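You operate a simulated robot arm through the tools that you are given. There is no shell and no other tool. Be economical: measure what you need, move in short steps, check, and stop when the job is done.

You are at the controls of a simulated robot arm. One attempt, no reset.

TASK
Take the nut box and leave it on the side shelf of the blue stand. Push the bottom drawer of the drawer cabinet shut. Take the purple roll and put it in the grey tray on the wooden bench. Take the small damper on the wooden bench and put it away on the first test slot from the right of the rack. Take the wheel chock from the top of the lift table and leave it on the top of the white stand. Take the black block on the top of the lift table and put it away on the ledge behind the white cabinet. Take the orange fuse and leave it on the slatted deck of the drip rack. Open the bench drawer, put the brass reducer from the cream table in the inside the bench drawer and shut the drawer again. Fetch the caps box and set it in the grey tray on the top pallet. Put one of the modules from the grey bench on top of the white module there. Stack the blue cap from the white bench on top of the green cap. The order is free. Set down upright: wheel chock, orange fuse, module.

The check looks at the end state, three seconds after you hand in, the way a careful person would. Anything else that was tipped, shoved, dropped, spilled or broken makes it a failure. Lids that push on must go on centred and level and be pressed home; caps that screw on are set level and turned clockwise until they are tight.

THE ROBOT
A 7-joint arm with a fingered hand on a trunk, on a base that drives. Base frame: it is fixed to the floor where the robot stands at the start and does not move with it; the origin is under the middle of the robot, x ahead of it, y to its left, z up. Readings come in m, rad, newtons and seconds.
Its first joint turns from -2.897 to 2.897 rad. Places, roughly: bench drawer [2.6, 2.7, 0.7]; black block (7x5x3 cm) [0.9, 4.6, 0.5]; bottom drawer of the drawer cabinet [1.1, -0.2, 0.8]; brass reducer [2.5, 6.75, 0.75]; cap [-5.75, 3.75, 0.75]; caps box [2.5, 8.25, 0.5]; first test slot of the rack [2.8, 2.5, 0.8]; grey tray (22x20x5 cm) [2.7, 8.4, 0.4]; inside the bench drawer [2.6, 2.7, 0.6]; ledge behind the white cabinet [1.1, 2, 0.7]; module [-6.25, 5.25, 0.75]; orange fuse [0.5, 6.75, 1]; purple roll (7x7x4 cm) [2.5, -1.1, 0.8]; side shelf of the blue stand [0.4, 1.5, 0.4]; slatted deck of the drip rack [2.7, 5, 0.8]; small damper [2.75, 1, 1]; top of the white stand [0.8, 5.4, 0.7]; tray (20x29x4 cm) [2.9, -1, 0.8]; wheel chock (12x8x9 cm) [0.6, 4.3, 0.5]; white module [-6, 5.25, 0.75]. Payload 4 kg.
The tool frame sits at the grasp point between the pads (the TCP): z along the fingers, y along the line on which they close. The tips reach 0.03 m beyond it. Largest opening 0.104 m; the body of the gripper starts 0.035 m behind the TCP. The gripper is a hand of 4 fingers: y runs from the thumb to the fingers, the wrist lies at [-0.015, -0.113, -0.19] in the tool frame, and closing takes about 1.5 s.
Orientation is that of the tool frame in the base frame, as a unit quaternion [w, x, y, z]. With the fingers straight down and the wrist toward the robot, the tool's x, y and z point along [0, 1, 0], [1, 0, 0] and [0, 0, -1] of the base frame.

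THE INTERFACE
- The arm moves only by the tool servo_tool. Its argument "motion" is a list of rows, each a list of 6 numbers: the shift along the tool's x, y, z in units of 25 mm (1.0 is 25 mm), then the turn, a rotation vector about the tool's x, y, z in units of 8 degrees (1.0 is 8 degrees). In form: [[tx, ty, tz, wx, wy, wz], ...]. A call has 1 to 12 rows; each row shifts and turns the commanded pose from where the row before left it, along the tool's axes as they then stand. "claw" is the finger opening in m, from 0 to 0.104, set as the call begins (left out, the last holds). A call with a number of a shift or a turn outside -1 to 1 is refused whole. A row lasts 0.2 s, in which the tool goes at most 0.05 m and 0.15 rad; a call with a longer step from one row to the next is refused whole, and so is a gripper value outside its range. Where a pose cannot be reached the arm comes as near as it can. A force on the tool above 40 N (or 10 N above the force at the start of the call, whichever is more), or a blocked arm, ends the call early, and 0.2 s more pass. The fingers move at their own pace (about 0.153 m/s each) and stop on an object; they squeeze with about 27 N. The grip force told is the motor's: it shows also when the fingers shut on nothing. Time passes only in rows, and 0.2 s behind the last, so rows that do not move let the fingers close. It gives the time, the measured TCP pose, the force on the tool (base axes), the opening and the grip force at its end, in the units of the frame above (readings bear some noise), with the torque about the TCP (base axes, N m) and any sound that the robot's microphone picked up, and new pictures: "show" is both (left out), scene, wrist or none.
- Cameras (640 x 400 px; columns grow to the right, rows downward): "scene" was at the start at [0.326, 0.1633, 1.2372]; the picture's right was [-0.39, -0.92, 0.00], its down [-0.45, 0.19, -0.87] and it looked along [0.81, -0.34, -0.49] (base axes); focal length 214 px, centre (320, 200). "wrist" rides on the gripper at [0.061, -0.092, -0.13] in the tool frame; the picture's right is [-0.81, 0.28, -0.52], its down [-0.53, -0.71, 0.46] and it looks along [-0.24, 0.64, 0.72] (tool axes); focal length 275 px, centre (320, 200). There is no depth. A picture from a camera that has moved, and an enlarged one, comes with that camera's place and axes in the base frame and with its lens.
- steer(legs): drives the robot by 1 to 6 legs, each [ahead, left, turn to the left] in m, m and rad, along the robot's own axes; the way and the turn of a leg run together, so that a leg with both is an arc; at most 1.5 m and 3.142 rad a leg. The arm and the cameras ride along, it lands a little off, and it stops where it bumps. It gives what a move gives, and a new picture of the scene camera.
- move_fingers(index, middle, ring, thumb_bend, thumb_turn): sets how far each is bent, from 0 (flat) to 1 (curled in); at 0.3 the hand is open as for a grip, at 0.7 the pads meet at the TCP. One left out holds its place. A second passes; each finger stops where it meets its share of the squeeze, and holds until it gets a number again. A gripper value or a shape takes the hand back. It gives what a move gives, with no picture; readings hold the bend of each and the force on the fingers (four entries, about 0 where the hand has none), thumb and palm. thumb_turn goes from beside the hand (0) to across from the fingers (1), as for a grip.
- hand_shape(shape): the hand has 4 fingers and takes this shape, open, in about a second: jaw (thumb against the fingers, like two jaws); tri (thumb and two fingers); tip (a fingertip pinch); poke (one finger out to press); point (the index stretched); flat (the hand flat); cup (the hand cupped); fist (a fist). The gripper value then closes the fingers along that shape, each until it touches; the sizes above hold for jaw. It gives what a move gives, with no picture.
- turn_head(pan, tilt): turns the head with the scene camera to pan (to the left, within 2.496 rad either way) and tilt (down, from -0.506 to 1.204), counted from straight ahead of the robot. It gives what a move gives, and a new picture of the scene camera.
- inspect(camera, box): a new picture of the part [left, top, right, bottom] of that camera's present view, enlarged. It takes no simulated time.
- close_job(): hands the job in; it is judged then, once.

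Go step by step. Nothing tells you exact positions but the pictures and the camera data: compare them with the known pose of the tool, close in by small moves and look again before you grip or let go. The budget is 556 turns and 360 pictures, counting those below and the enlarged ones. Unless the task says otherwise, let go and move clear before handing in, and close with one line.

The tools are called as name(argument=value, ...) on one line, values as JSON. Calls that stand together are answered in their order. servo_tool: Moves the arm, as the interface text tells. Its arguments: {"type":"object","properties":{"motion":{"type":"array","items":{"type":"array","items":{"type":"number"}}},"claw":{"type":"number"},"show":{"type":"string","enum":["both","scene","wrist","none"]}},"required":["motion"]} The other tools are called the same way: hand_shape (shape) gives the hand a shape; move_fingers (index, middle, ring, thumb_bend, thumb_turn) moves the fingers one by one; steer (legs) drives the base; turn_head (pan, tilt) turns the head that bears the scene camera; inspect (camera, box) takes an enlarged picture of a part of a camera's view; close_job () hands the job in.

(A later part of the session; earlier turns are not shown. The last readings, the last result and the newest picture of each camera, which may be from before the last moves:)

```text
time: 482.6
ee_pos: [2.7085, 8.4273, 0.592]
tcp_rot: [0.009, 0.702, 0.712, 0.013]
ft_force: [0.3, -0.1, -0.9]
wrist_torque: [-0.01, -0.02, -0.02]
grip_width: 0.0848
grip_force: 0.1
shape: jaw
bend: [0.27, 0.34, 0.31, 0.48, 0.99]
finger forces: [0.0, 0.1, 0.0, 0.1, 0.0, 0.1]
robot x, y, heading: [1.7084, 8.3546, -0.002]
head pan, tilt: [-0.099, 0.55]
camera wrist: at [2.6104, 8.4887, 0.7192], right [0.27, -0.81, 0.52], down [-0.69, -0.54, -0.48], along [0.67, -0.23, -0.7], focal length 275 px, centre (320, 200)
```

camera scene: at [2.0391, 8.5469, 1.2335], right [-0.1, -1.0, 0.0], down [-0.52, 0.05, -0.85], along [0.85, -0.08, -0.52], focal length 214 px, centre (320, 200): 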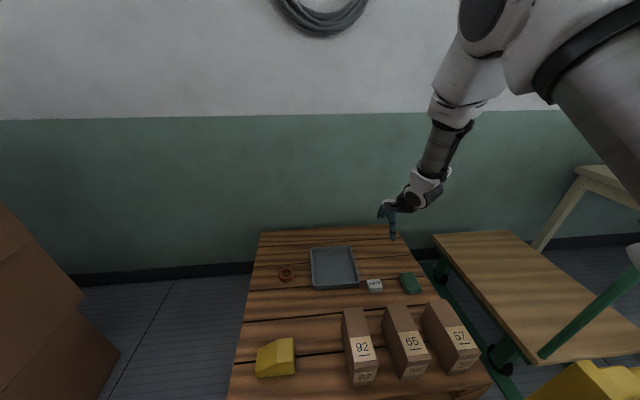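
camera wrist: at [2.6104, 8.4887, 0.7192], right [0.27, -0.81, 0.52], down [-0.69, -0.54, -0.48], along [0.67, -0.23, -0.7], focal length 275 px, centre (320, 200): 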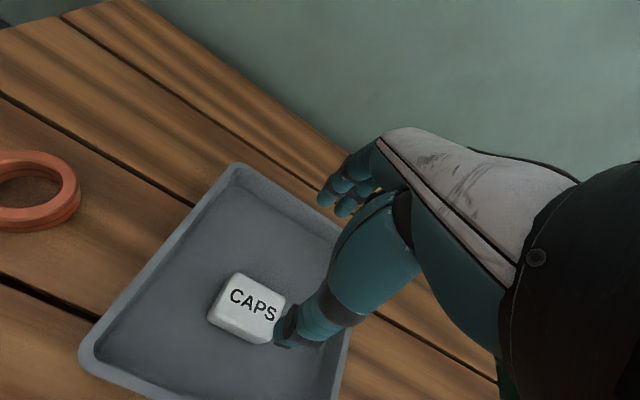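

The caps box is in the tray. I raise and retract the arm, and drive round to the cream table.

servo_tool(motion=[[0, -0.5, -1, 0, 0, 0], [0, -1, -1, 0, 0, 0], [0, -1, -1, 0, 0, 0], [0, -1, -1, 0, 0, 0], [0, -1, -1, 0, 0, 0], [0, -1, -1, 0, 0, 0], [0, -1, -1, 0, 0, 0], [0, -1, -1, 0, 0, 0], [0, -1, -1, 0, 0, 0], [0, -1, -1, 0, 0, 0], [0, -1, -1, 0, 0, 0], [0, -1, -1, 0, 0, 0]], claw=0.104, show="none")

servo_tool(motion=[[0, 0, -1, 0, 0, 0], [0, 0, -1, 0, 0, 0], [0, 0, -1, 0, 0, 0], [0, 0, -1, 0, 0, 0], [0, 0, -1, 0, 0, 0], [0, 0, -1, 0, 0, 0], [0, 0, -1, 0, 0, 0], [0, 0, -1, 0, 0, 0], [0, 0, -1, 0, 0, 0], [0, 0, -1, 0, 0, 0]], show="none")

steer(legs=[[-0.36, 0, 0], [0, 0, -1.57], [1.45, 0, 0], [0.25, 0.22, 0], [0, 0, 1.57], [0.25, 0, 0]])

turn_head(pan=0.0, tilt=0.6)

```text
time: 485.2
ee_pos: [2.4122, 8.4227, 0.8846]
tcp_rot: [0.01, 0.702, 0.712, 0.013]
ft_force: [0.1, 0.1, -0.9]
wrist_torque: [-0.02, 0.03, -0.02]
grip_width: 0.1039
grip_force: 0.0
shape: jaw
bend: [0.3, 0.3, 0.3, 0.3, 0.98]
finger forces: [0.1, 0.1, 0.0, 0.1, 0.0, 0.1]
robot x, y, heading: [1.7086, 8.3577, 0.001]
head pan, tilt: [-0.099, 0.55]
```

```text
time: 487.4
ee_pos: [2.4045, 8.422, 1.1349]
tcp_rot: [0.01, 0.702, 0.712, 0.013]
ft_force: [-0.5, -0.6, 1.0]
wrist_torque: [-0.01, 0.0, -0.03]
grip_width: 0.1037
grip_force: 0.1
shape: jaw
bend: [0.3, 0.3, 0.3, 0.3, 0.98]
finger forces: [0.1, 0.1, 0.0, 0.1, 0.1, 0.0]
robot x, y, heading: [1.7066, 8.3575, 0.004]
head pan, tilt: [-0.099, 0.55]
```

```text
time: 507.5
ee_pos: [2.5076, 6.7326, 1.1359]
tcp_rot: [0.01, 0.694, 0.72, 0.015]
ft_force: [-0.3, 0.0, -1.1]
wrist_torque: [0.01, -0.01, 0.02]
grip_width: 0.1035
grip_force: 0.0
shape: jaw
bend: [0.3, 0.3, 0.3, 0.3, 0.98]
finger forces: [0.0, 0.0, 0.0, 0.1, 0.1, 0.1]
robot x, y, heading: [1.8128, 6.6507, 0.021]
head pan, tilt: [-0.099, 0.55]
camera scene: at [2.1409, 6.8493, 1.2335], right [-0.08, -1.0, 0.0], down [-0.52, 0.04, -0.85], along [0.85, -0.07, -0.52], focal length 214 px, centre (320, 200)
```

scene: 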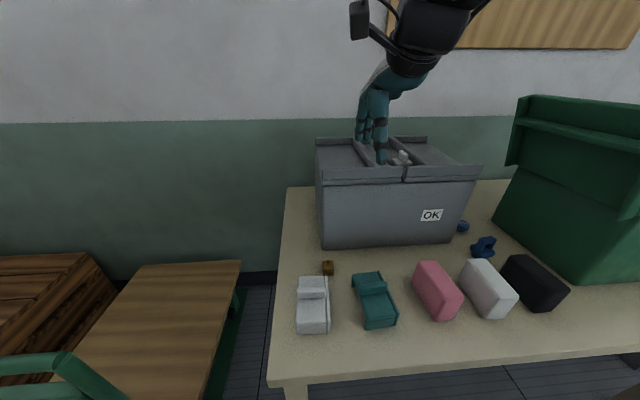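

```text
time: 508.2
ee_pos: [2.5083, 6.7329, 1.134]
tcp_rot: [0.01, 0.694, 0.72, 0.015]
ft_force: [0.3, 0.4, -0.5]
wrist_torque: [0.0, -0.01, 0.01]
grip_width: 0.104
grip_force: 0.1
shape: jaw
bend: [0.3, 0.3, 0.3, 0.3, 0.98]
finger forces: [0.1, 0.0, 0.1, 0.1, 0.0, 0.0]
robot x, y, heading: [1.8122, 6.6504, 0.022]
head pan, tilt: [0.0, 0.6]
camera scene: at [2.1398, 6.8582, 1.229], right [0.02, -1.0, 0.0], down [-0.56, -0.01, -0.83], along [0.82, 0.02, -0.56], focal length 214 px, centre (320, 200)
```

scene: 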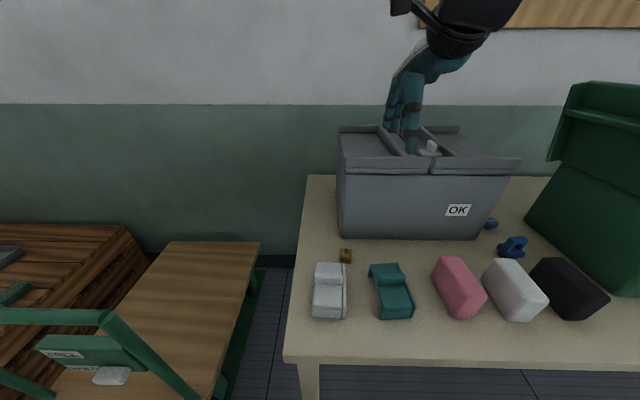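

The brass reducer is the small brass piece near [2.54, 6.80]. I enlarge it.

inspect(camera="scene", box=[300, 220, 430, 330])

```text
3.64 times, centred on (365, 275) of scene
camera zoom: at [2.1398, 6.8582, 1.229], right [0.02, -1.0, 0.0], down [-0.56, -0.01, -0.83], along [0.82, 0.02, -0.56], focal length 780 px, centre (156, -73)
```

zoom: 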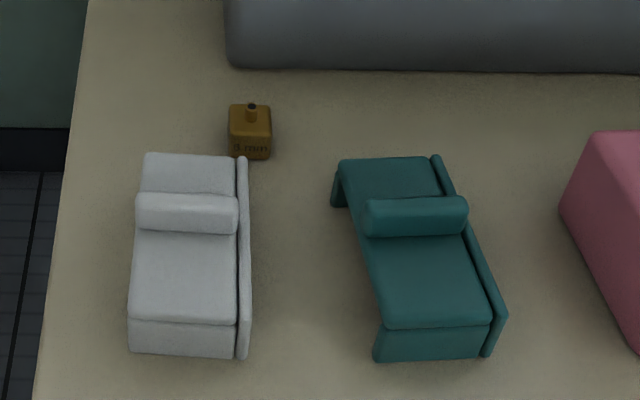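

It's a 3 cm cube with a spigot. I turn the hand so it closes along y, and move above it.

servo_tool(motion=[[0, 0, 0, 0, 0, 1], [0, 0, 0, 0, 0, 1], [0, 0, 0, 0, 0, 1], [0, 0, 0, 0, 0, 1], [0, 0, 0, 0, 0, 1], [0, 0, 0, 0, 0, 1], [0, 0, 0, 0, 0, 1], [0, 0, 0, 0, 0, 1], [0, 0, 0, 0, 0, 1], [0, 0, 0, 0, 0, 1], [0, 0, 0, 0, 0, 1], [0, 0, 0, 0, 0, 0.4]], claw=0.07, show="none")

servo_tool(motion=[[0.6, -0.9, 0, 0, 0, 0], [0.6, -0.9, 0, 0, 0, 0], [0.1, -0.8, 1, 0, 0, 0], [0, 0, 1, 0, 0, 0], [0, 0, 1, 0, 0, 0], [0, 0, 1, 0, 0, 0], [0, 0, 1, 0, 0, 0], [0, 0, 1, 0, 0, 0], [0, 0, 1, 0, 0, 0]], show="wrist")

```text
time: 509.7
ee_pos: [2.4939, 6.7529, 1.1495]
tcp_rot: [-0.086, 0.912, 0.401, 0.03]
ft_force: [0.2, 0.7, 0.2]
wrist_torque: [-0.05, -0.02, -0.01]
grip_width: 0.0701
grip_force: 0.1
shape: jaw
bend: [0.28, 0.38, 0.35, 0.6, 0.99]
finger forces: [0.0, 0.0, 0.0, 0.1, 0.0, 0.0]
robot x, y, heading: [1.817, 6.6517, 0.022]
head pan, tilt: [0.0, 0.6]
stopped in row 7: the arm was blocked; the commanded pose is now the measured one
```

```text
time: 511.9
ee_pos: [2.4734, 6.8848, 1.0319]
tcp_rot: [-0.148, 0.892, 0.423, 0.056]
ft_force: [0.8, 0.4, -0.2]
wrist_torque: [0.04, 0.03, 0.01]
grip_width: 0.0702
grip_force: 0.0
shape: jaw
bend: [0.28, 0.38, 0.35, 0.6, 0.99]
finger forces: [0.0, 0.0, 0.0, 0.0, 0.1, 0.1]
robot x, y, heading: [1.8142, 6.6507, 0.027]
head pan, tilt: [0.0, 0.6]
stopped in row 9: the arm was blocked; the commanded pose is now the measured one
camera wrist: at [2.444, 6.9461, 1.1886], right [-0.29, -0.92, 0.25], down [-0.9, 0.18, -0.4], along [0.32, -0.34, -0.88], focal length 275 px, centre (320, 200)
```

wrist: 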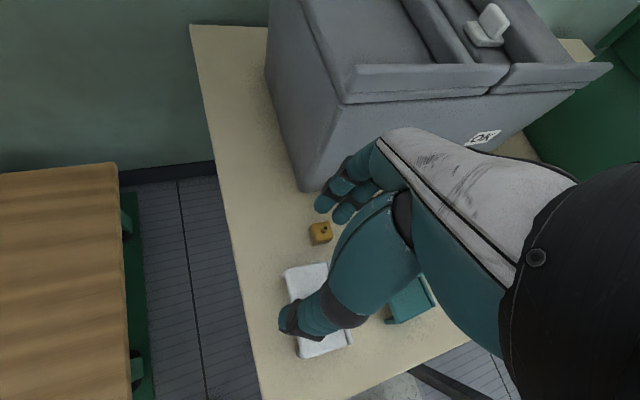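

The wrist ran into the head on that side. I raise, level, and rotate the other way so the wrist is on the right.

servo_tool(motion=[[0, 0, -1, -0.4, -0.4, 0], [0, 0, -1, -0.4, -0.4, 0], [0, 0, -1, -0.4, -0.4, 0], [0, 0, -1, -0.4, -0.4, 0], [0, 0, 0, 0, 0, -1], [0, 0, 0, 0, 0, -1], [0, 0, 0, 0, 0, -1], [0, 0, 0, 0, 0, -1], [0, 0, 0, 0, 0, -1], [0, 0, 0, 0, 0, -1], [0, 0, 0, 0, 0, -1], [0, 0, 0, 0, 0, -1]], show="none")

servo_tool(motion=[[0, 0, 0, 0, 0, -1], [0, 0, 0, 0, 0, -1], [0, 0, 0, 0, 0, -1], [0, 0, 0, 0, 0, -1], [0, 0, 0, 0, 0, -1], [0, 0, 0, 0, 0, -1], [0, 0, 0, 0, 0, -1], [0, 0, 0, 0, 0, -1]], show="wrist")

```text
time: 514.5
ee_pos: [2.4741, 6.8614, 1.1237]
tcp_rot: [0.007, 0.544, 0.839, -0.004]
ft_force: [-0.7, 0.9, -0.4]
wrist_torque: [0.05, 0.01, -0.04]
grip_width: 0.0702
grip_force: 0.0
shape: jaw
bend: [0.28, 0.38, 0.35, 0.6, 0.99]
finger forces: [0.0, 0.0, 0.0, 0.0, 0.0, 0.1]
robot x, y, heading: [1.8127, 6.6543, 0.022]
head pan, tilt: [0.0, 0.6]
```

```text
time: 516.3
ee_pos: [2.4753, 6.8611, 1.123]
tcp_rot: [0.002, 0.017, 1.0, -0.008]
ft_force: [-0.2, -0.3, 1.0]
wrist_torque: [-0.03, -0.02, 0.0]
grip_width: 0.0701
grip_force: 0.0
shape: jaw
bend: [0.28, 0.38, 0.35, 0.6, 0.99]
finger forces: [0.0, 0.1, 0.1, 0.1, 0.0, 0.0]
robot x, y, heading: [1.8088, 6.6518, 0.02]
head pan, tilt: [0.0, 0.6]
camera wrist: at [2.4091, 6.7748, 1.2547], right [0.82, 0.26, 0.52], down [0.51, -0.74, -0.44], along [0.27, 0.63, -0.73], focal length 275 px, centre (320, 200)
```

wrist: 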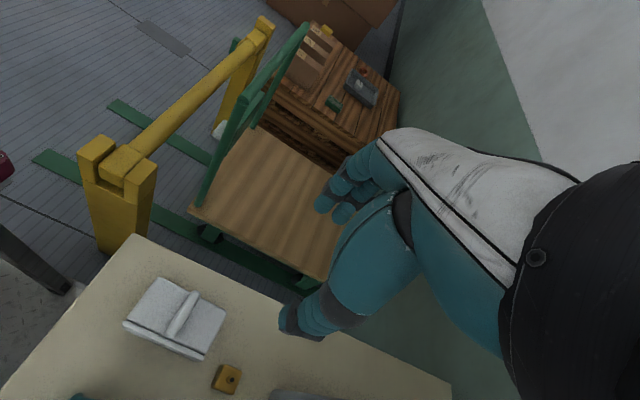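

Works. I move over the reducer at [2.54, 6.80] and descend.

servo_tool(motion=[[-0.95, -0.85, 0, 0, 0, 0], [-0.95, -0.85, 0, 0, 0, 0], [-0.9, -0.8, 0.5, 0, 0, 0], [0, 0, 1, 0, 0, 0], [0, 0, 1, 0, 0, 0], [0, 0, 1, 0, 0, 0], [0, 0, 1, 0, 0, 0], [0, 0, 1, 0, 0, 0], [0, 0, 1, 0, 0, 0], [0, 0, 1, 0, 0, 0], [0, 0, 1, 0, 0, 0]], show="wrist")

```text
time: 518.7
ee_pos: [2.5438, 6.7932, 0.9116]
tcp_rot: [0.002, 0.018, 1.0, -0.007]
ft_force: [0.6, 0.2, 0.2]
wrist_torque: [0.02, 0.02, -0.04]
grip_width: 0.0703
grip_force: 0.1
shape: jaw
bend: [0.28, 0.38, 0.35, 0.6, 0.99]
finger forces: [0.0, 0.0, 0.0, 0.0, 0.1, 0.0]
robot x, y, heading: [1.8129, 6.6494, 0.019]
head pan, tilt: [0.0, 0.6]
camera wrist: at [2.4775, 6.707, 1.0426], right [0.82, 0.25, 0.52], down [0.51, -0.74, -0.44], along [0.27, 0.63, -0.73], focal length 275 px, centre (320, 200)
```

wrist: 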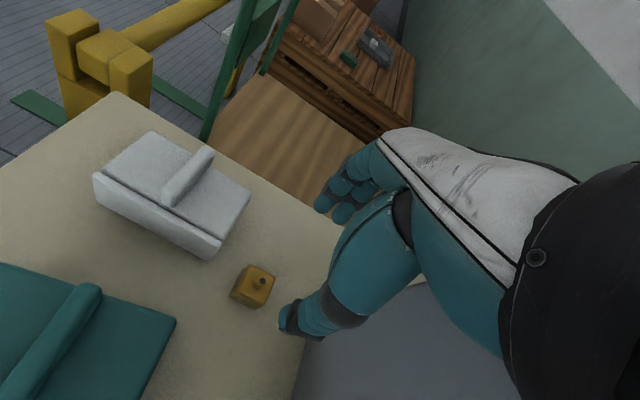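

servo_tool(motion=[[0.2, 0.15, 0.9, 0, 0, 0], [0, 0, 0.9, 0, 0, 0], [0, 0, 0.9, 0, 0, 0], [0, 0, 0.9, 0, 0, 0], [0, 0, 0.5, 0, 0, 0]], show="wrist")

```text
time: 519.9
ee_pos: [2.5397, 6.7954, 0.8101]
tcp_rot: [0.002, 0.018, 1.0, -0.007]
ft_force: [-0.7, -0.5, 0.1]
wrist_torque: [-0.01, 0.0, 0.02]
grip_width: 0.0703
grip_force: 0.0
shape: jaw
bend: [0.28, 0.38, 0.35, 0.6, 0.99]
finger forces: [0.0, 0.0, 0.1, 0.0, 0.0, 0.1]
robot x, y, heading: [1.8145, 6.657, 0.022]
head pan, tilt: [0.0, 0.6]
camera wrist: at [2.4743, 6.7093, 0.9402], right [0.82, 0.25, 0.52], down [0.51, -0.74, -0.44], along [0.27, 0.62, -0.73], focal length 275 px, centre (320, 200)
```

wrist: 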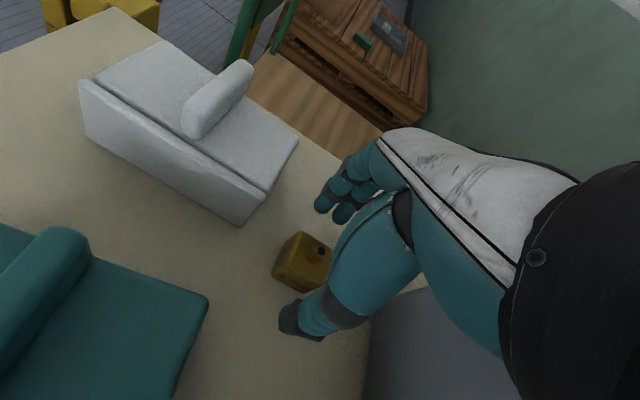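

servo_tool(motion=[[0, 0, 0.4, 0, 0, 0], [0, 0, 0.3, 0, 0, 0], [0, 0, 0.2, 0, 0, 0], [0, 0, 0, 0, 0, 0]], show="wrist")

```text
time: 520.9
ee_pos: [2.5397, 6.7959, 0.7879]
tcp_rot: [0.002, 0.018, 1.0, -0.007]
ft_force: [0.0, -0.3, -0.5]
wrist_torque: [0.0, 0.0, -0.04]
grip_width: 0.0701
grip_force: 0.1
shape: jaw
bend: [0.28, 0.38, 0.35, 0.6, 0.99]
finger forces: [0.1, 0.0, 0.0, 0.0, 0.0, 0.1]
robot x, y, heading: [1.8118, 6.6541, 0.016]
head pan, tilt: [0.0, 0.6]
camera wrist: at [2.4743, 6.7093, 0.9182], right [0.82, 0.25, 0.52], down [0.51, -0.74, -0.44], along [0.27, 0.62, -0.73], focal length 275 px, centre (320, 200)
```

wrist: 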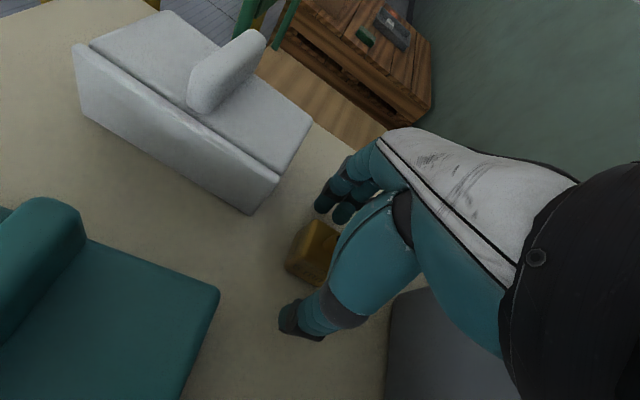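

servo_tool(motion=[[0.25, 0, 0.15, 0, 0, 0], [0, 0, 0, 0, 0, 0], [0, 0, 0, 0, 0, 0], [0, 0, 0, 0, 0, 0], [0, 0, 0, 0, 0, 0], [0, 0, 0, 0, 0, 0], [0, 0, 0, 0, 0, 0], [0, 0, 0, 0, 0, 0]], claw=0.0, show="wrist")

```text
time: 522.7
ee_pos: [2.5337, 6.7945, 0.7832]
tcp_rot: [0.001, 0.019, 1.0, -0.007]
ft_force: [3.4, -1.7, 6.1]
wrist_torque: [0.04, -0.08, -0.03]
grip_width: 0.0286
grip_force: 27.1
shape: jaw
bend: [0.74, 0.53, 0.59, 0.75, 1.0]
finger forces: [14.1, 7.8, 1.3, 0.0, 24.2, 0.0]
robot x, y, heading: [1.8129, 6.655, 0.02]
head pan, tilt: [0.0, 0.6]
camera wrist: at [2.4677, 6.7093, 0.9147], right [0.82, 0.25, 0.52], down [0.51, -0.74, -0.44], along [0.27, 0.62, -0.73], focal length 275 px, centre (320, 200)
```

wrist: 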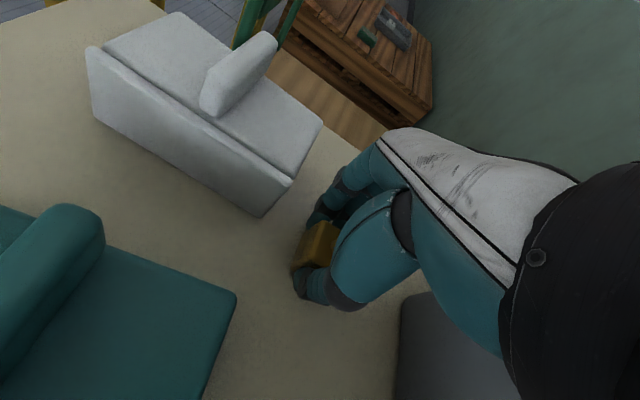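

Gripped. I lift it, retract, and drive back down the corridor toward the bench drawer.

servo_tool(motion=[[0, 0, -0.6, 0, 0, 0], [0, 0, -1, 0, 0, 0], [0, 0, -1, 0, 0, 0], [0, 0, -1, 0, 0, 0], [0, 0, -1, 0, 0, 0], [0, 0, -1, 0, 0, 0], [0, 0, -1, 0, 0, 0], [0, 0, -1, 0, 0, 0], [0, 0, -1, 0, 0, 0], [0, 0, -1, 0, 0, 0], [0, 0, -1, 0, 0, 0], [0, 0, -1, 0, 0, 0]], show="none")

servo_tool(motion=[[0.5, 0, -1, 0, 0, 1], [1, 0, 0, 0, 0, 1], [0, 0, 0, 0, 0, 1], [0, 0, 0, 0, 0, 1], [0, 0, 0, 0, 0, 1], [0, 0, 0, 0, 0, 1], [0, 0, 0, 0, 0, 1], [0, 0, 0, 0, 0, 1], [0, 0, 0, 0, 0, 1], [0, 0, 0, 0, 0, 1], [0, 0, 0, 0, 0, 1], [0, 0, 0, 0, 0, 0.2]], show="wrist")

```text
time: 525.3
ee_pos: [2.5321, 6.8006, 1.0733]
tcp_rot: [0.002, 0.018, 1.0, -0.009]
ft_force: [-0.2, -0.4, -2.4]
wrist_torque: [-0.01, 0.03, -0.04]
grip_width: 0.0279
grip_force: 26.6
shape: jaw
bend: [0.74, 0.53, 0.59, 0.75, 1.0]
finger forces: [14.8, 7.9, 0.8, 0.0, 23.5, 0.0]
robot x, y, heading: [1.8107, 6.652, 0.018]
head pan, tilt: [0.0, 0.6]
```

```text
time: 527.9
ee_pos: [2.4942, 6.8045, 1.0995]
tcp_rot: [0.006, 0.718, 0.696, -0.004]
ft_force: [-0.8, 0.5, -2.4]
wrist_torque: [0.01, 0.04, 0.0]
grip_width: 0.028
grip_force: 26.8
shape: jaw
bend: [0.74, 0.53, 0.59, 0.75, 1.0]
finger forces: [14.8, 8.0, 0.8, 0.0, 23.3, 0.0]
robot x, y, heading: [1.8142, 6.6547, 0.02]
head pan, tilt: [0.0, 0.6]
camera wrist: at [2.4046, 6.8724, 1.2275], right [0.25, -0.81, 0.53], down [-0.73, -0.52, -0.45], along [0.64, -0.27, -0.72], focal length 275 px, centre (320, 200)
```

wrist: 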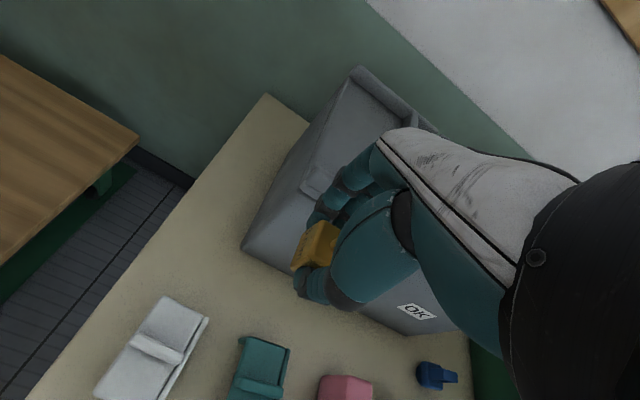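

The reducer is held. I drive south with the arm ahead in the aisle, then turn to face the white bench.

steer(legs=[[-0.2, 0, 0], [0, 0, -1.59], [1.48, 0, 0], [1.48, 0, 0], [0.3, 0, 0], [0, 0, 1.57]])

steer(legs=[[0.22, 0, 0], [0, -0.55, 0]])

turn_head(pan=0.0, tilt=0.9)

```text
time: 552.9
ee_pos: [2.2458, 3.4654, 1.1003]
tcp_rot: [0.006, 0.737, 0.676, -0.005]
ft_force: [0.2, 0.2, -1.8]
wrist_torque: [-0.01, 0.02, 0.03]
grip_width: 0.0277
grip_force: 27.3
shape: jaw
bend: [0.74, 0.53, 0.6, 0.75, 1.0]
finger forces: [14.7, 7.7, 0.6, 0.0, 22.5, 0.0]
robot x, y, heading: [1.5544, 3.3507, -0.035]
head pan, tilt: [0.0, 0.6]
camera scene: at [1.8943, 3.5382, 1.2289], right [-0.04, -1.0, 0.0], down [-0.56, 0.02, -0.82], along [0.82, -0.03, -0.57], focal length 214 px, centre (320, 200)
```

scene: 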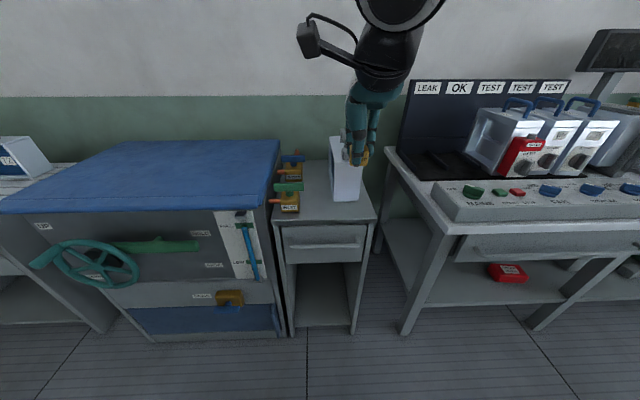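

```text
time: 557.4
ee_pos: [2.4469, 2.8936, 1.0991]
tcp_rot: [0.006, 0.737, 0.676, -0.004]
ft_force: [0.9, 0.8, -2.2]
wrist_torque: [0.01, -0.01, -0.02]
grip_width: 0.0277
grip_force: 27.3
shape: jaw
bend: [0.74, 0.53, 0.6, 0.75, 1.0]
finger forces: [14.8, 7.7, 0.7, 0.1, 22.6, 0.0]
robot x, y, heading: [1.7578, 2.7769, -0.034]
head pan, tilt: [0.0, 0.6]
camera scene: at [2.0962, 2.9667, 1.2289], right [-0.04, -1.0, 0.0], down [-0.56, 0.02, -0.82], along [0.82, -0.03, -0.57], focal length 214 px, centre (320, 200)
```

scene: 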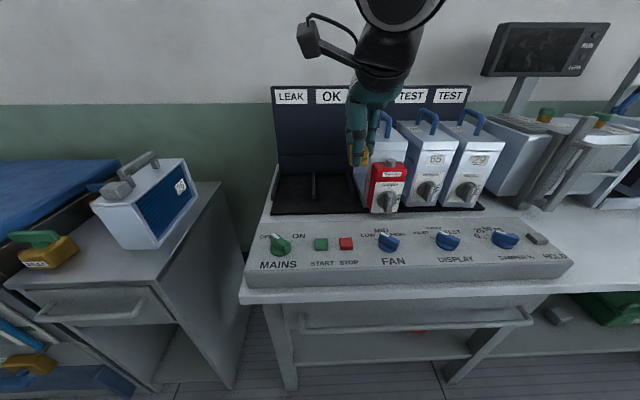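

```text
time: 558.2
ee_pos: [2.4471, 2.8934, 1.0998]
tcp_rot: [0.006, 0.737, 0.675, -0.004]
ft_force: [0.2, -0.3, -2.4]
wrist_torque: [0.02, 0.04, 0.0]
grip_width: 0.0277
grip_force: 27.4
shape: jaw
bend: [0.74, 0.53, 0.6, 0.75, 1.0]
finger forces: [14.8, 7.8, 0.5, 0.1, 22.6, 0.0]
robot x, y, heading: [1.7569, 2.7823, -0.035]
head pan, tilt: [0.0, 0.901]
camera scene: at [2.0834, 2.9671, 1.2042], right [-0.04, -1.0, 0.0], down [-0.78, 0.03, -0.62], along [0.62, -0.02, -0.78], focal length 214 px, centre (320, 200)
```

scene: 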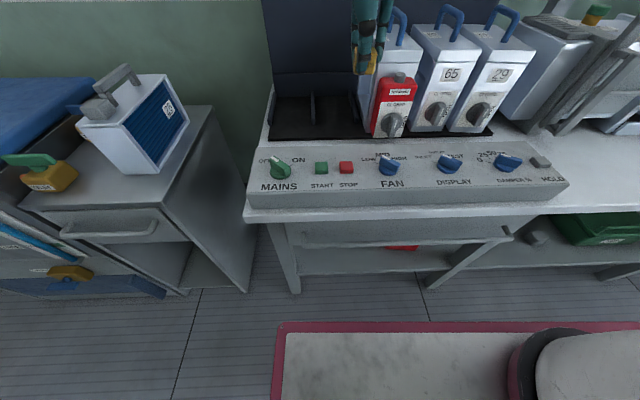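

The drawer's long handle is at x≈2.36, y 2.43–3.0, z≈0.68. I first set the reducer down on the free bench area right of the panel.

steer(legs=[[0, -0.58, 0.035]])

servo_tool(motion=[[-0.4, 0.5, 1, 0, 0, 0], [0, 0, 1, 0, 0, 0], [0, 0, 1, 0, 0, 0], [0, 0, 1, 0, 0, 0], [0, 0, 1, 0, 0, 0], [0, 0, 1, 0, 0, 0], [0, 0, 1, 0, 0, 0], [0, 0, 1, 0, 0, 0], [0, 0, 0.5, 0, 0, 0]], show="wrist")

```text
time: 561.5
ee_pos: [2.4325, 2.329, 1.0983]
tcp_rot: [0.006, 0.726, 0.688, -0.003]
ft_force: [0.7, -1.3, -2.2]
wrist_torque: [0.05, 0.01, 0.02]
grip_width: 0.0279
grip_force: 27.0
shape: jaw
bend: [0.74, 0.53, 0.6, 0.75, 1.0]
finger forces: [14.9, 7.8, 0.5, 0.0, 22.6, 0.1]
robot x, y, heading: [1.7471, 2.1945, -0.001]
head pan, tilt: [0.0, 0.901]
camera scene: at [2.0655, 2.3909, 1.2042], right [0.0, -1.0, 0.0], down [-0.78, 0.0, -0.62], along [0.62, 0.0, -0.78], focal length 214 px, centre (320, 200)
```

scene: 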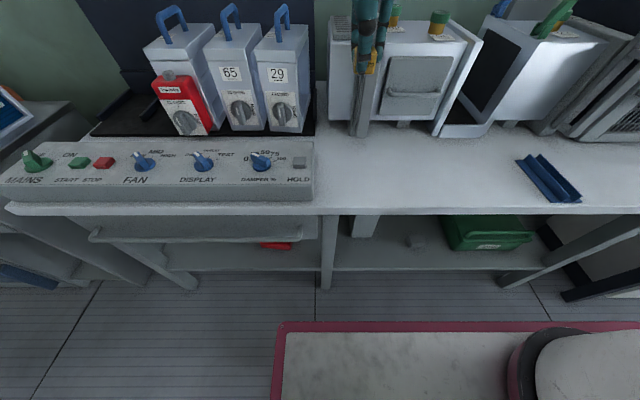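

```text
time: 563.5
ee_pos: [2.4443, 2.317, 0.8872]
tcp_rot: [0.006, 0.726, 0.688, -0.004]
ft_force: [-0.3, -0.1, -1.6]
wrist_torque: [0.02, -0.01, 0.0]
grip_width: 0.0275
grip_force: 26.8
shape: jaw
bend: [0.74, 0.53, 0.6, 0.75, 1.0]
finger forces: [14.8, 7.6, 0.6, 0.1, 22.5, 0.1]
robot x, y, heading: [1.7469, 2.1903, -0.002]
head pan, tilt: [0.0, 0.901]
camera wrist: at [2.3558, 2.3859, 1.0157], right [0.23, -0.82, 0.53], down [-0.74, -0.5, -0.45], along [0.63, -0.29, -0.72], focal length 275 px, centre (320, 200)
```

wrist: 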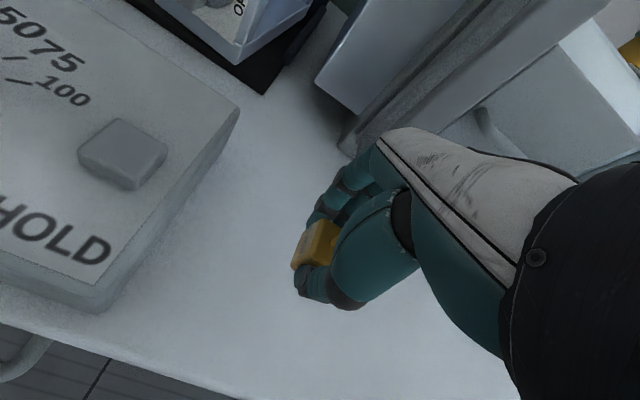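

servo_tool(motion=[[-0.3, 0.3, 0.7, 0, 0, 0], [0, 0, 0.6, 0, 0, 0], [0, 0, 0.5, 0, 0, 0], [0, 0, 0.3, 0, 0, 0], [0, 0, 0.3, 0, 0, 0], [0, 0, 0.3, 0, 0, 0], [0, 0, 0.3, 0, 0, 0], [0, 0, 0.3, 0, 0, 0], [0, 0, 0.3, 0, 0, 0], [0, 0, 0.3, 0, 0, 0]], show="none")

```text
time: 564.8
ee_pos: [2.4553, 2.3086, 0.8317]
tcp_rot: [0.009, 0.726, 0.688, 0.002]
ft_force: [-7.5, -2.2, 27.1]
wrist_torque: [-0.05, 0.18, -0.03]
grip_width: 0.0313
grip_force: 27.0
shape: jaw
bend: [0.75, 0.54, 0.6, 0.76, 1.0]
finger forces: [14.8, 7.9, 1.5, 0.0, 29.9, 0.1]
robot x, y, heading: [1.7457, 2.1928, 0.002]
head pan, tilt: [0.0, 0.901]
stopped in row 6: the force on the tool passed its limit (the readings are from after the stop); the commanded pose is now the measured one
```

servo_tool(motion=[[0, 0, -0.1, 0, 0, 0], [0, 0, 0, 0, 0, 0], [0, 0, 0, 0, 0, 0], [0, 0, 0, 0, 0, 0], [0, 0, 0, 0, 0, 0], [0, 0, -1, 0, 0, 0], [0, 0, -1, 0, 0, 0], [0, 0, -1, 0, 0, 0], [0, 0, -1, 0, 0, 0], [0, 0, -1, 0, 0, 0], [0, 0, -1, 0, 0, 0]], claw=0.08, show="wrist")

```text
time: 567.2
ee_pos: [2.4529, 2.3091, 0.9813]
tcp_rot: [0.008, 0.725, 0.688, -0.001]
ft_force: [0.7, -0.4, -0.2]
wrist_torque: [0.0, 0.01, 0.01]
grip_width: 0.0797
grip_force: 0.1
shape: jaw
bend: [0.27, 0.35, 0.32, 0.53, 0.99]
finger forces: [0.1, 0.0, 0.1, 0.1, 0.0, 0.0]
robot x, y, heading: [1.7436, 2.195, 0.001]
head pan, tilt: [0.0, 0.901]
camera wrist: at [2.3629, 2.3787, 1.1096], right [0.23, -0.82, 0.53], down [-0.74, -0.5, -0.46], along [0.64, -0.29, -0.71], focal length 275 px, centre (320, 200)
```

wrist: 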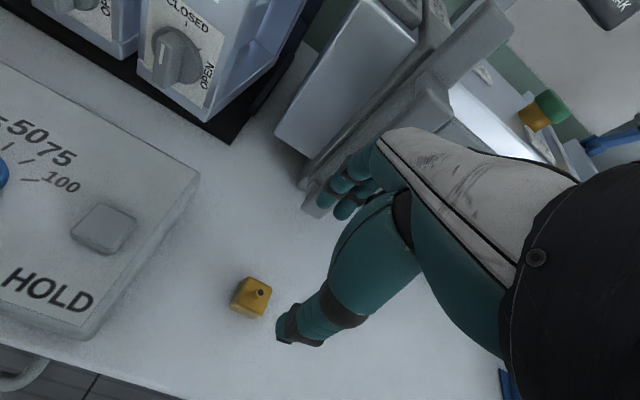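

The reducer stands on the bench. To open the drawer I'll stand further north with the arm reaching right; I raise the hand and shift.

servo_tool(motion=[[0, -1, -1, 0, 0, 0], [0, -1, -1, 0, 0, 0], [-0.8, -0.6, -1, 0, 0, 0], [-1, 0, -1, 0, 0, 0], [-1, 0, -1, 0, 0, 0], [-1, 0, 0, 0, 0, 0], [-1, 0, 0, 0, 0, 0], [-1, 0, 0, 0, 0, 0], [-1, 0, 0, 0, 0, 0], [-1, 0, 0, 0, 0, 0], [-1, 0, 0, 0, 0, 0], [-1, 0, 0, 0, 0, 0]], claw=0.09, show="none")

steer(legs=[[0, 1.05, 0]])

turn_head(pan=-0.5, tilt=0.8)

```text
time: 569.8
ee_pos: [2.3743, 2.0694, 1.1082]
tcp_rot: [0.009, 0.726, 0.688, -0.002]
ft_force: [0.4, -0.4, -0.2]
wrist_torque: [0.01, -0.01, 0.0]
grip_width: 0.0899
grip_force: 0.0
shape: jaw
bend: [0.27, 0.33, 0.31, 0.42, 0.98]
finger forces: [0.1, 0.0, 0.0, 0.0, 0.0, 0.1]
robot x, y, heading: [1.7458, 2.1937, -0.009]
head pan, tilt: [0.0, 0.901]
```

```text
time: 575.3
ee_pos: [2.3793, 3.1425, 1.1093]
tcp_rot: [0.009, 0.728, 0.686, 0.0]
ft_force: [0.1, -0.3, -0.4]
wrist_torque: [0.0, -0.01, 0.01]
grip_width: 0.0898
grip_force: 0.0
shape: jaw
bend: [0.27, 0.33, 0.31, 0.42, 0.98]
finger forces: [0.0, 0.0, 0.0, 0.0, 0.0, 0.0]
robot x, y, heading: [1.7502, 3.269, -0.009]
head pan, tilt: [0.0, 0.901]
camera scene: at [2.0724, 3.4649, 1.2042], right [-0.01, -1.0, 0.0], down [-0.78, 0.01, -0.62], along [0.62, -0.01, -0.78], focal length 214 px, centre (320, 200)
```

scene: 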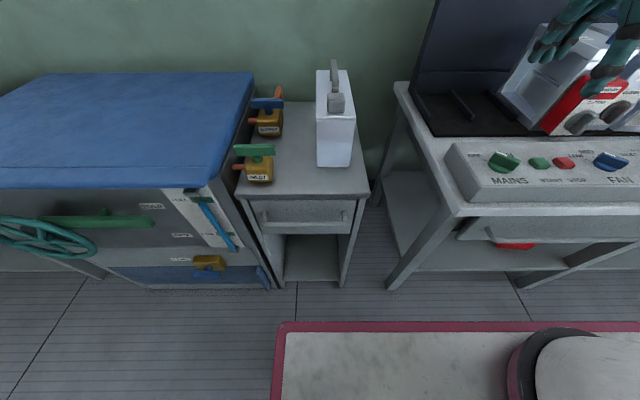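

```text
time: 576.3
ee_pos: [2.3795, 3.1405, 1.1086]
tcp_rot: [0.008, 0.728, 0.686, 0.0]
ft_force: [-0.1, 0.3, -0.3]
wrist_torque: [-0.03, -0.01, 0.01]
grip_width: 0.0898
grip_force: 0.0
shape: jaw
bend: [0.27, 0.33, 0.31, 0.42, 0.98]
finger forces: [0.0, 0.0, 0.1, 0.1, 0.0, 0.1]
robot x, y, heading: [1.7553, 3.2677, -0.004]
head pan, tilt: [-0.499, 0.799]
camera scene: at [2.0674, 3.4264, 1.2121], right [-0.49, -0.87, 0.0], down [-0.63, 0.35, -0.7], along [0.61, -0.34, -0.72], focal length 214 px, centre (320, 200)
```

scene: 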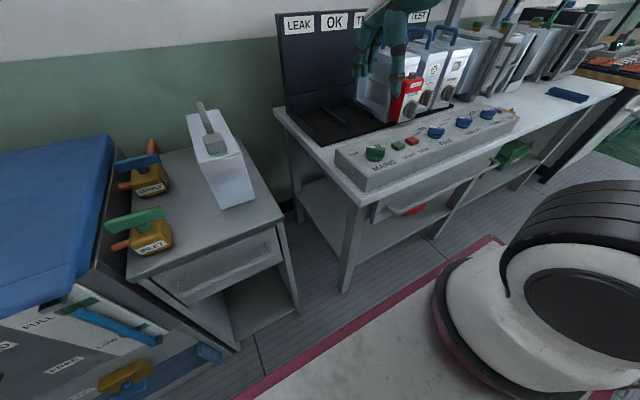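

The handle bar runs at x≈2.36, z≈0.675. I bring the hand in front of it, low, to approach at 45°.

servo_tool(motion=[[-1, -0.6, 0, 0, 0, 0], [-1, -0.6, 0, 0, 0, 0], [-1, -0.6, 0, 0, 0, 0], [-1, -0.6, 0, 0, 0, 0], [-1, -0.6, 0, 0, 0, 0], [-1, -0.6, 0, 0, 0, 0], [-1, -0.6, 0, 0, 0, 0], [-1, -0.6, 0, 0, 0, 0], [-1, -0.6, 0, 0, 0, -0.2], [-1, -0.6, 0, 0, 0, -0.2], [-1, -0.6, 0, 0, 0, 0], [-1, -0.6, 0, 0, 0, 0]], claw=0.104, show="none")

servo_tool(motion=[[-0.5, 0, 1, -0.5, 0, 0], [-0.5, 0, 1, -0.5, 0, 0], [-0.5, 0.1, 1, -0.5, 0, 0], [-0.5, 0.2, 1, -0.5, 0, 0], [-0.5, 0.3, 1, -0.5, 0, 0], [-0.5, 0.3, 1, -0.5, 0, 0], [-0.5, 0.3, 0.9, -0.5, 0, 0], [-0.5, 0.3, 0.9, -0.5, 0, 0], [-0.5, 0.3, 0.8, -0.5, 0, 0], [-0.5, 0.3, 0.8, -0.5, 0, 0], [-0.5, 0.3, 0.8, -0.5, 0, 0], [0, 0, 0, 0, 0, 0]], show="both")

```text
time: 578.9
ee_pos: [2.1841, 2.8508, 1.1103]
tcp_rot: [0.009, 0.708, 0.707, -0.002]
ft_force: [-0.1, 0.0, -0.3]
wrist_torque: [0.02, -0.02, 0.0]
grip_width: 0.1041
grip_force: 0.0
shape: jaw
bend: [0.3, 0.3, 0.3, 0.3, 0.98]
finger forces: [0.0, 0.1, 0.0, 0.0, 0.0, 0.1]
robot x, y, heading: [1.7533, 3.2682, -0.007]
head pan, tilt: [-0.499, 0.799]
```

```text
time: 581.5
ee_pos: [2.3211, 2.7099, 0.9025]
tcp_rot: [0.273, 0.654, 0.655, 0.263]
ft_force: [0.8, 0.1, -0.6]
wrist_torque: [0.03, -0.02, -0.04]
grip_width: 0.1035
grip_force: 0.0
shape: jaw
bend: [0.3, 0.3, 0.3, 0.3, 0.98]
finger forces: [0.0, 0.1, 0.0, 0.0, 0.1, 0.0]
robot x, y, heading: [1.753, 3.2702, -0.006]
head pan, tilt: [-0.499, 0.799]
camera scene: at [2.0674, 3.4262, 1.2121], right [-0.49, -0.87, 0.0], down [-0.63, 0.35, -0.7], along [0.61, -0.34, -0.72], focal length 214 px, centre (320, 200)
camera wrist: at [2.1645, 2.7727, 0.93], right [-0.17, -0.8, 0.57], down [-0.19, -0.54, -0.82], along [0.97, -0.25, -0.06], focal length 275 px, centre (320, 200)
```

scene: 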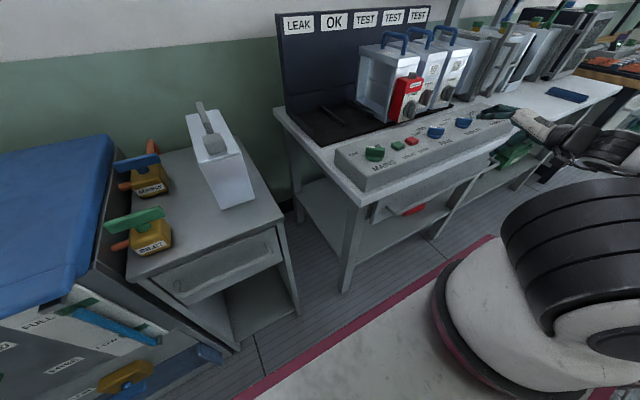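
wrist: 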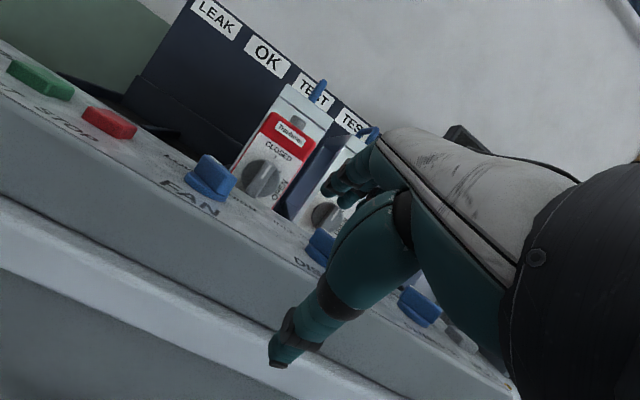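

Tilted 44° now but too far forward; I back off, go down in front of the bench edge.

servo_tool(motion=[[0, -0.8, -0.8, 0, 0, 0], [0, -0.8, -0.8, 0, 0, 0], [0, -0.8, -0.8, 0, 0, 0], [0, -0.9, 0.9, 0, 0, 0], [0, -0.9, 0.9, 0, 0, 0], [0, -0.9, 0.9, 0, 0, 0], [0, -0.9, 0.9, 0, 0, 0], [0, -0.3, 0.3, 0, 0, 0]], show="wrist")

```text
time: 583.3
ee_pos: [2.2344, 2.7084, 0.7647]
tcp_rot: [0.273, 0.654, 0.654, 0.263]
ft_force: [0.3, 0.2, 0.7]
wrist_torque: [0.0, -0.03, 0.0]
grip_width: 0.1038
grip_force: 0.1
shape: jaw
bend: [0.3, 0.3, 0.3, 0.3, 0.98]
finger forces: [0.0, 0.0, 0.1, 0.0, 0.0, 0.1]
robot x, y, heading: [1.7524, 3.2695, -0.007]
head pan, tilt: [-0.499, 0.799]
camera wrist: at [2.0778, 2.7728, 0.7923], right [-0.17, -0.8, 0.57], down [-0.19, -0.54, -0.82], along [0.97, -0.25, -0.06], focal length 275 px, centre (320, 200)
```

wrist: 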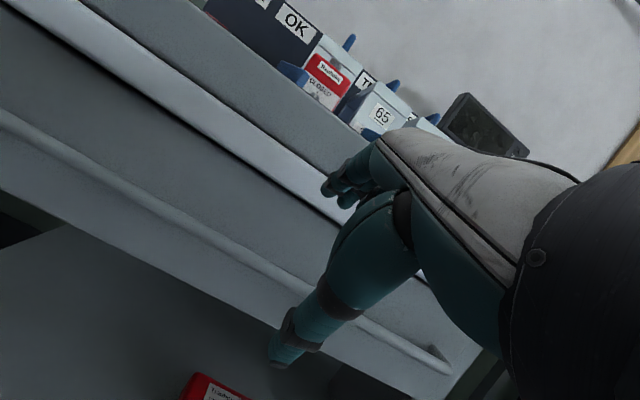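

The bar is seen at z≈0.687. I approach along the finger direction.

servo_tool(motion=[[0, 0.1, 1, 0, 0, 0], [0, 0, 1, 0, 0, 0], [0, 0, 1, 0, 0, 0], [0, 0, 1, 0, 0, 0]], show="wrist")

```text
time: 584.3
ee_pos: [2.306, 2.7063, 0.6977]
tcp_rot: [0.27, 0.652, 0.656, 0.266]
ft_force: [0.4, -0.2, 0.8]
wrist_torque: [-0.02, -0.01, 0.0]
grip_width: 0.1041
grip_force: 0.1
shape: jaw
bend: [0.3, 0.3, 0.3, 0.3, 0.98]
finger forces: [0.0, 0.0, 0.0, 0.0, 0.0, 0.0]
robot x, y, heading: [1.7533, 3.2678, -0.014]
head pan, tilt: [-0.499, 0.799]
camera wrist: at [2.1493, 2.7689, 0.7243], right [-0.16, -0.81, 0.57], down [-0.19, -0.54, -0.82], along [0.97, -0.24, -0.06], focal length 275 px, centre (320, 200)
```

wrist: 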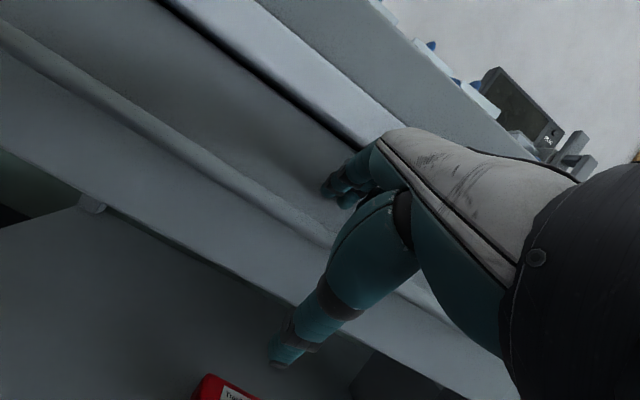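

The bar lies between fingers and thumb. I advance a bit more and close.

servo_tool(motion=[[0, 0, 0.7, 0, 0, 0], [0, 0, 0.5, 0, 0, 0], [0, 0, 0, 0, 0, 0]], show="none")

servo_tool(motion=[[0, 0, 0, 0, 0, 0], [0, 0, 0, 0, 0, 0], [0, 0, 0, 0, 0, 0], [0, 0, 0, 0, 0, 0], [0, 0, 0, 0, 0, 0], [0, 0, 0, 0, 0, 0], [0, 0, 0, 0, 0, 0], [0, 0, 0, 0, 0, 0]], claw=0.0, show="wrist")

```text
time: 584.8
ee_pos: [2.3126, 2.695, 0.6866]
tcp_rot: [0.27, 0.654, 0.655, 0.264]
ft_force: [-13.9, 3.3, 1.3]
wrist_torque: [-0.13, -0.37, 0.2]
grip_width: 0.1008
grip_force: 0.1
shape: jaw
bend: [0.33, 0.31, 0.31, 0.3, 0.98]
finger forces: [7.2, 4.5, 2.1, 0.1, 0.0, 0.0]
out of reach, approached as far as the arm can: row 1, 2
robot x, y, heading: [1.7508, 3.272, -0.009]
head pan, tilt: [-0.499, 0.799]
stopped in row 2: the force on the tool passed its limit (the readings are from after the stop); the commanded pose is now the measured one
```

```text
time: 586.6
ee_pos: [2.3151, 2.6956, 0.6863]
tcp_rot: [0.27, 0.655, 0.656, 0.262]
ft_force: [-1.2, -1.3, -22.4]
wrist_torque: [-0.04, 0.49, -0.02]
grip_width: 0.0141
grip_force: 27.3
shape: jaw
bend: [0.74, 0.46, 0.4, 0.48, 1.0]
finger forces: [6.1, 0.0, 0.1, 0.0, 21.8, 0.1]
robot x, y, heading: [1.7542, 3.2682, -0.008]
head pan, tilt: [-0.499, 0.799]
camera wrist: at [2.1573, 2.7579, 0.7145], right [-0.17, -0.81, 0.57], down [-0.19, -0.54, -0.82], along [0.97, -0.25, -0.07], focal length 275 px, centre (320, 200)
```

wrist: 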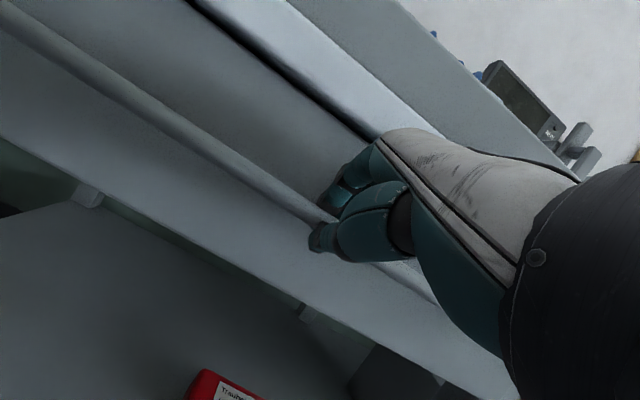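

Gripped. I pull the drawer out.

servo_tool(motion=[[0, -0.6, -0.6, 0, 0, 0], [0, -0.6, -0.6, 0, 0, 0], [0, -0.6, -0.6, 0, 0, 0], [0, -0.6, -0.6, 0, 0, 0], [0, -0.6, -0.6, 0, 0, 0], [0, -0.6, -0.6, 0, 0, 0], [0, -0.6, -0.6, 0, 0, 0], [0, -0.6, -0.6, 0, 0, 0]], show="both")

```text
time: 588.4
ee_pos: [2.1444, 2.6951, 0.6876]
tcp_rot: [0.27, 0.654, 0.656, 0.264]
ft_force: [-1.6, -1.7, -24.8]
wrist_torque: [-0.04, 0.5, -0.08]
grip_width: 0.0138
grip_force: 27.0
shape: jaw
bend: [0.74, 0.46, 0.4, 0.47, 1.0]
finger forces: [5.6, 0.1, 0.0, 0.0, 22.9, 0.0]
robot x, y, heading: [1.7503, 3.2695, -0.008]
head pan, tilt: [-0.499, 0.799]
camera scene: at [2.0673, 3.4256, 1.2121], right [-0.49, -0.87, 0.0], down [-0.63, 0.35, -0.7], along [0.61, -0.34, -0.72], focal length 214 px, centre (320, 200)
camera wrist: at [1.9869, 2.758, 0.716], right [-0.17, -0.8, 0.57], down [-0.19, -0.54, -0.82], along [0.97, -0.25, -0.07], focal length 275 px, centre (320, 200)
```

scene: 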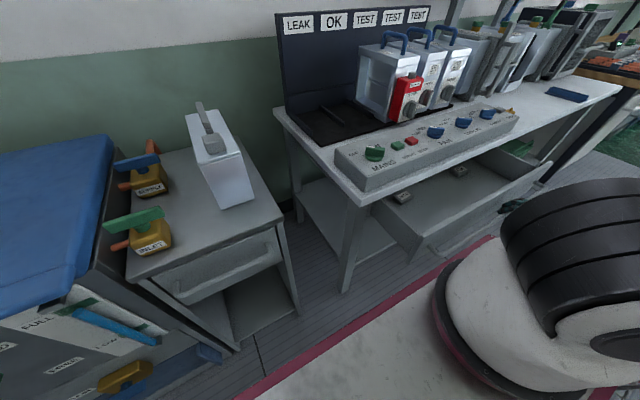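
wrist: 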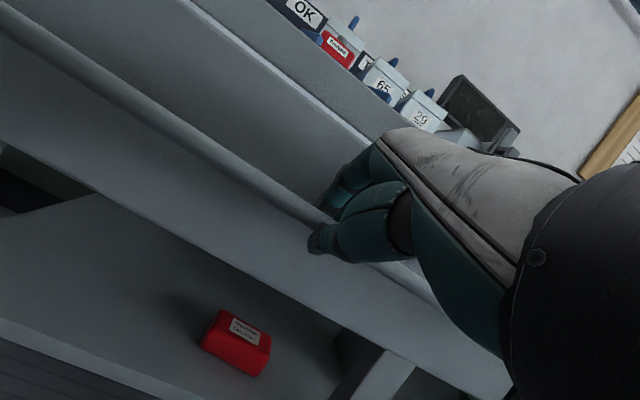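

The drawer is open by 17 cm, and something labelled lies inside. I enlarge it.

inspect(camera="scene", box=[370, 140, 550, 260])

```text
3.33 times, centred on (460, 200) of scene
camera zoom: at [2.0673, 3.4256, 1.2121], right [-0.49, -0.87, 0.0], down [-0.63, 0.35, -0.7], along [0.61, -0.34, -0.72], focal length 715 px, centre (-147, 200)
```

zoom: 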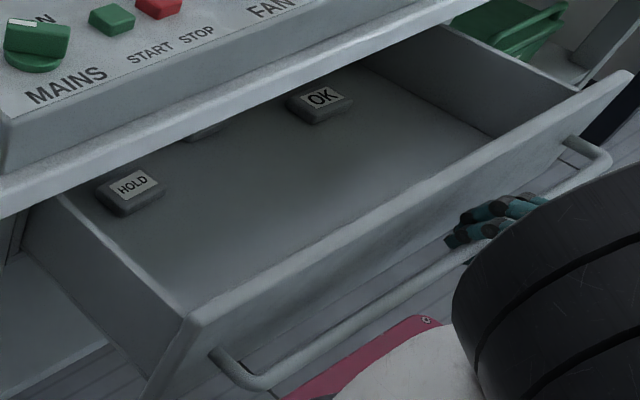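

The drawer holds only HOLD/OK tokens. I release the handle and back off.

servo_tool(motion=[[0, 0, 0, 0, 0, 0], [0, 0, 0, 0, 0, 0], [0, 0, 0, 0, 0, 0], [0, 0, 0, 0, 0, 0], [0, 0, 0, 0, 0, 0], [0, 0, -0.6, 0, 0, 0], [0, 0, -1, 0, 0, 0], [0, 0, -1, 0, 0, 0], [0, 0, -1, 0, 0, 0], [0, 0.5, -1, 0, 0, 0], [0, 0.5, -1, 0, 0, 0], [0, 0.5, -1, 0, 0, 0]], claw=0.104, show="wrist")

```text
time: 591.0
ee_pos: [2.0559, 2.6965, 0.8332]
tcp_rot: [0.27, 0.655, 0.655, 0.263]
ft_force: [-0.1, -0.3, 0.0]
wrist_torque: [-0.04, 0.02, -0.01]
grip_width: 0.1036
grip_force: 0.0
shape: jaw
bend: [0.3, 0.3, 0.3, 0.3, 0.98]
finger forces: [0.1, 0.1, 0.0, 0.0, 0.0, 0.1]
robot x, y, heading: [1.7514, 3.2723, -0.006]
head pan, tilt: [-0.499, 0.799]
camera wrist: at [1.8995, 2.7596, 0.8606], right [-0.17, -0.8, 0.57], down [-0.19, -0.54, -0.82], along [0.97, -0.25, -0.06], focal length 275 px, centre (320, 200)
```

wrist: 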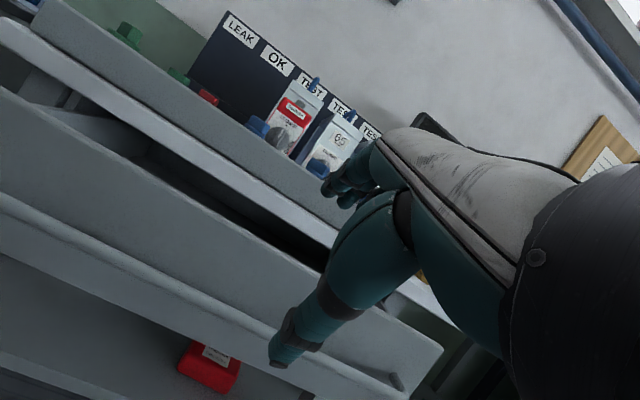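

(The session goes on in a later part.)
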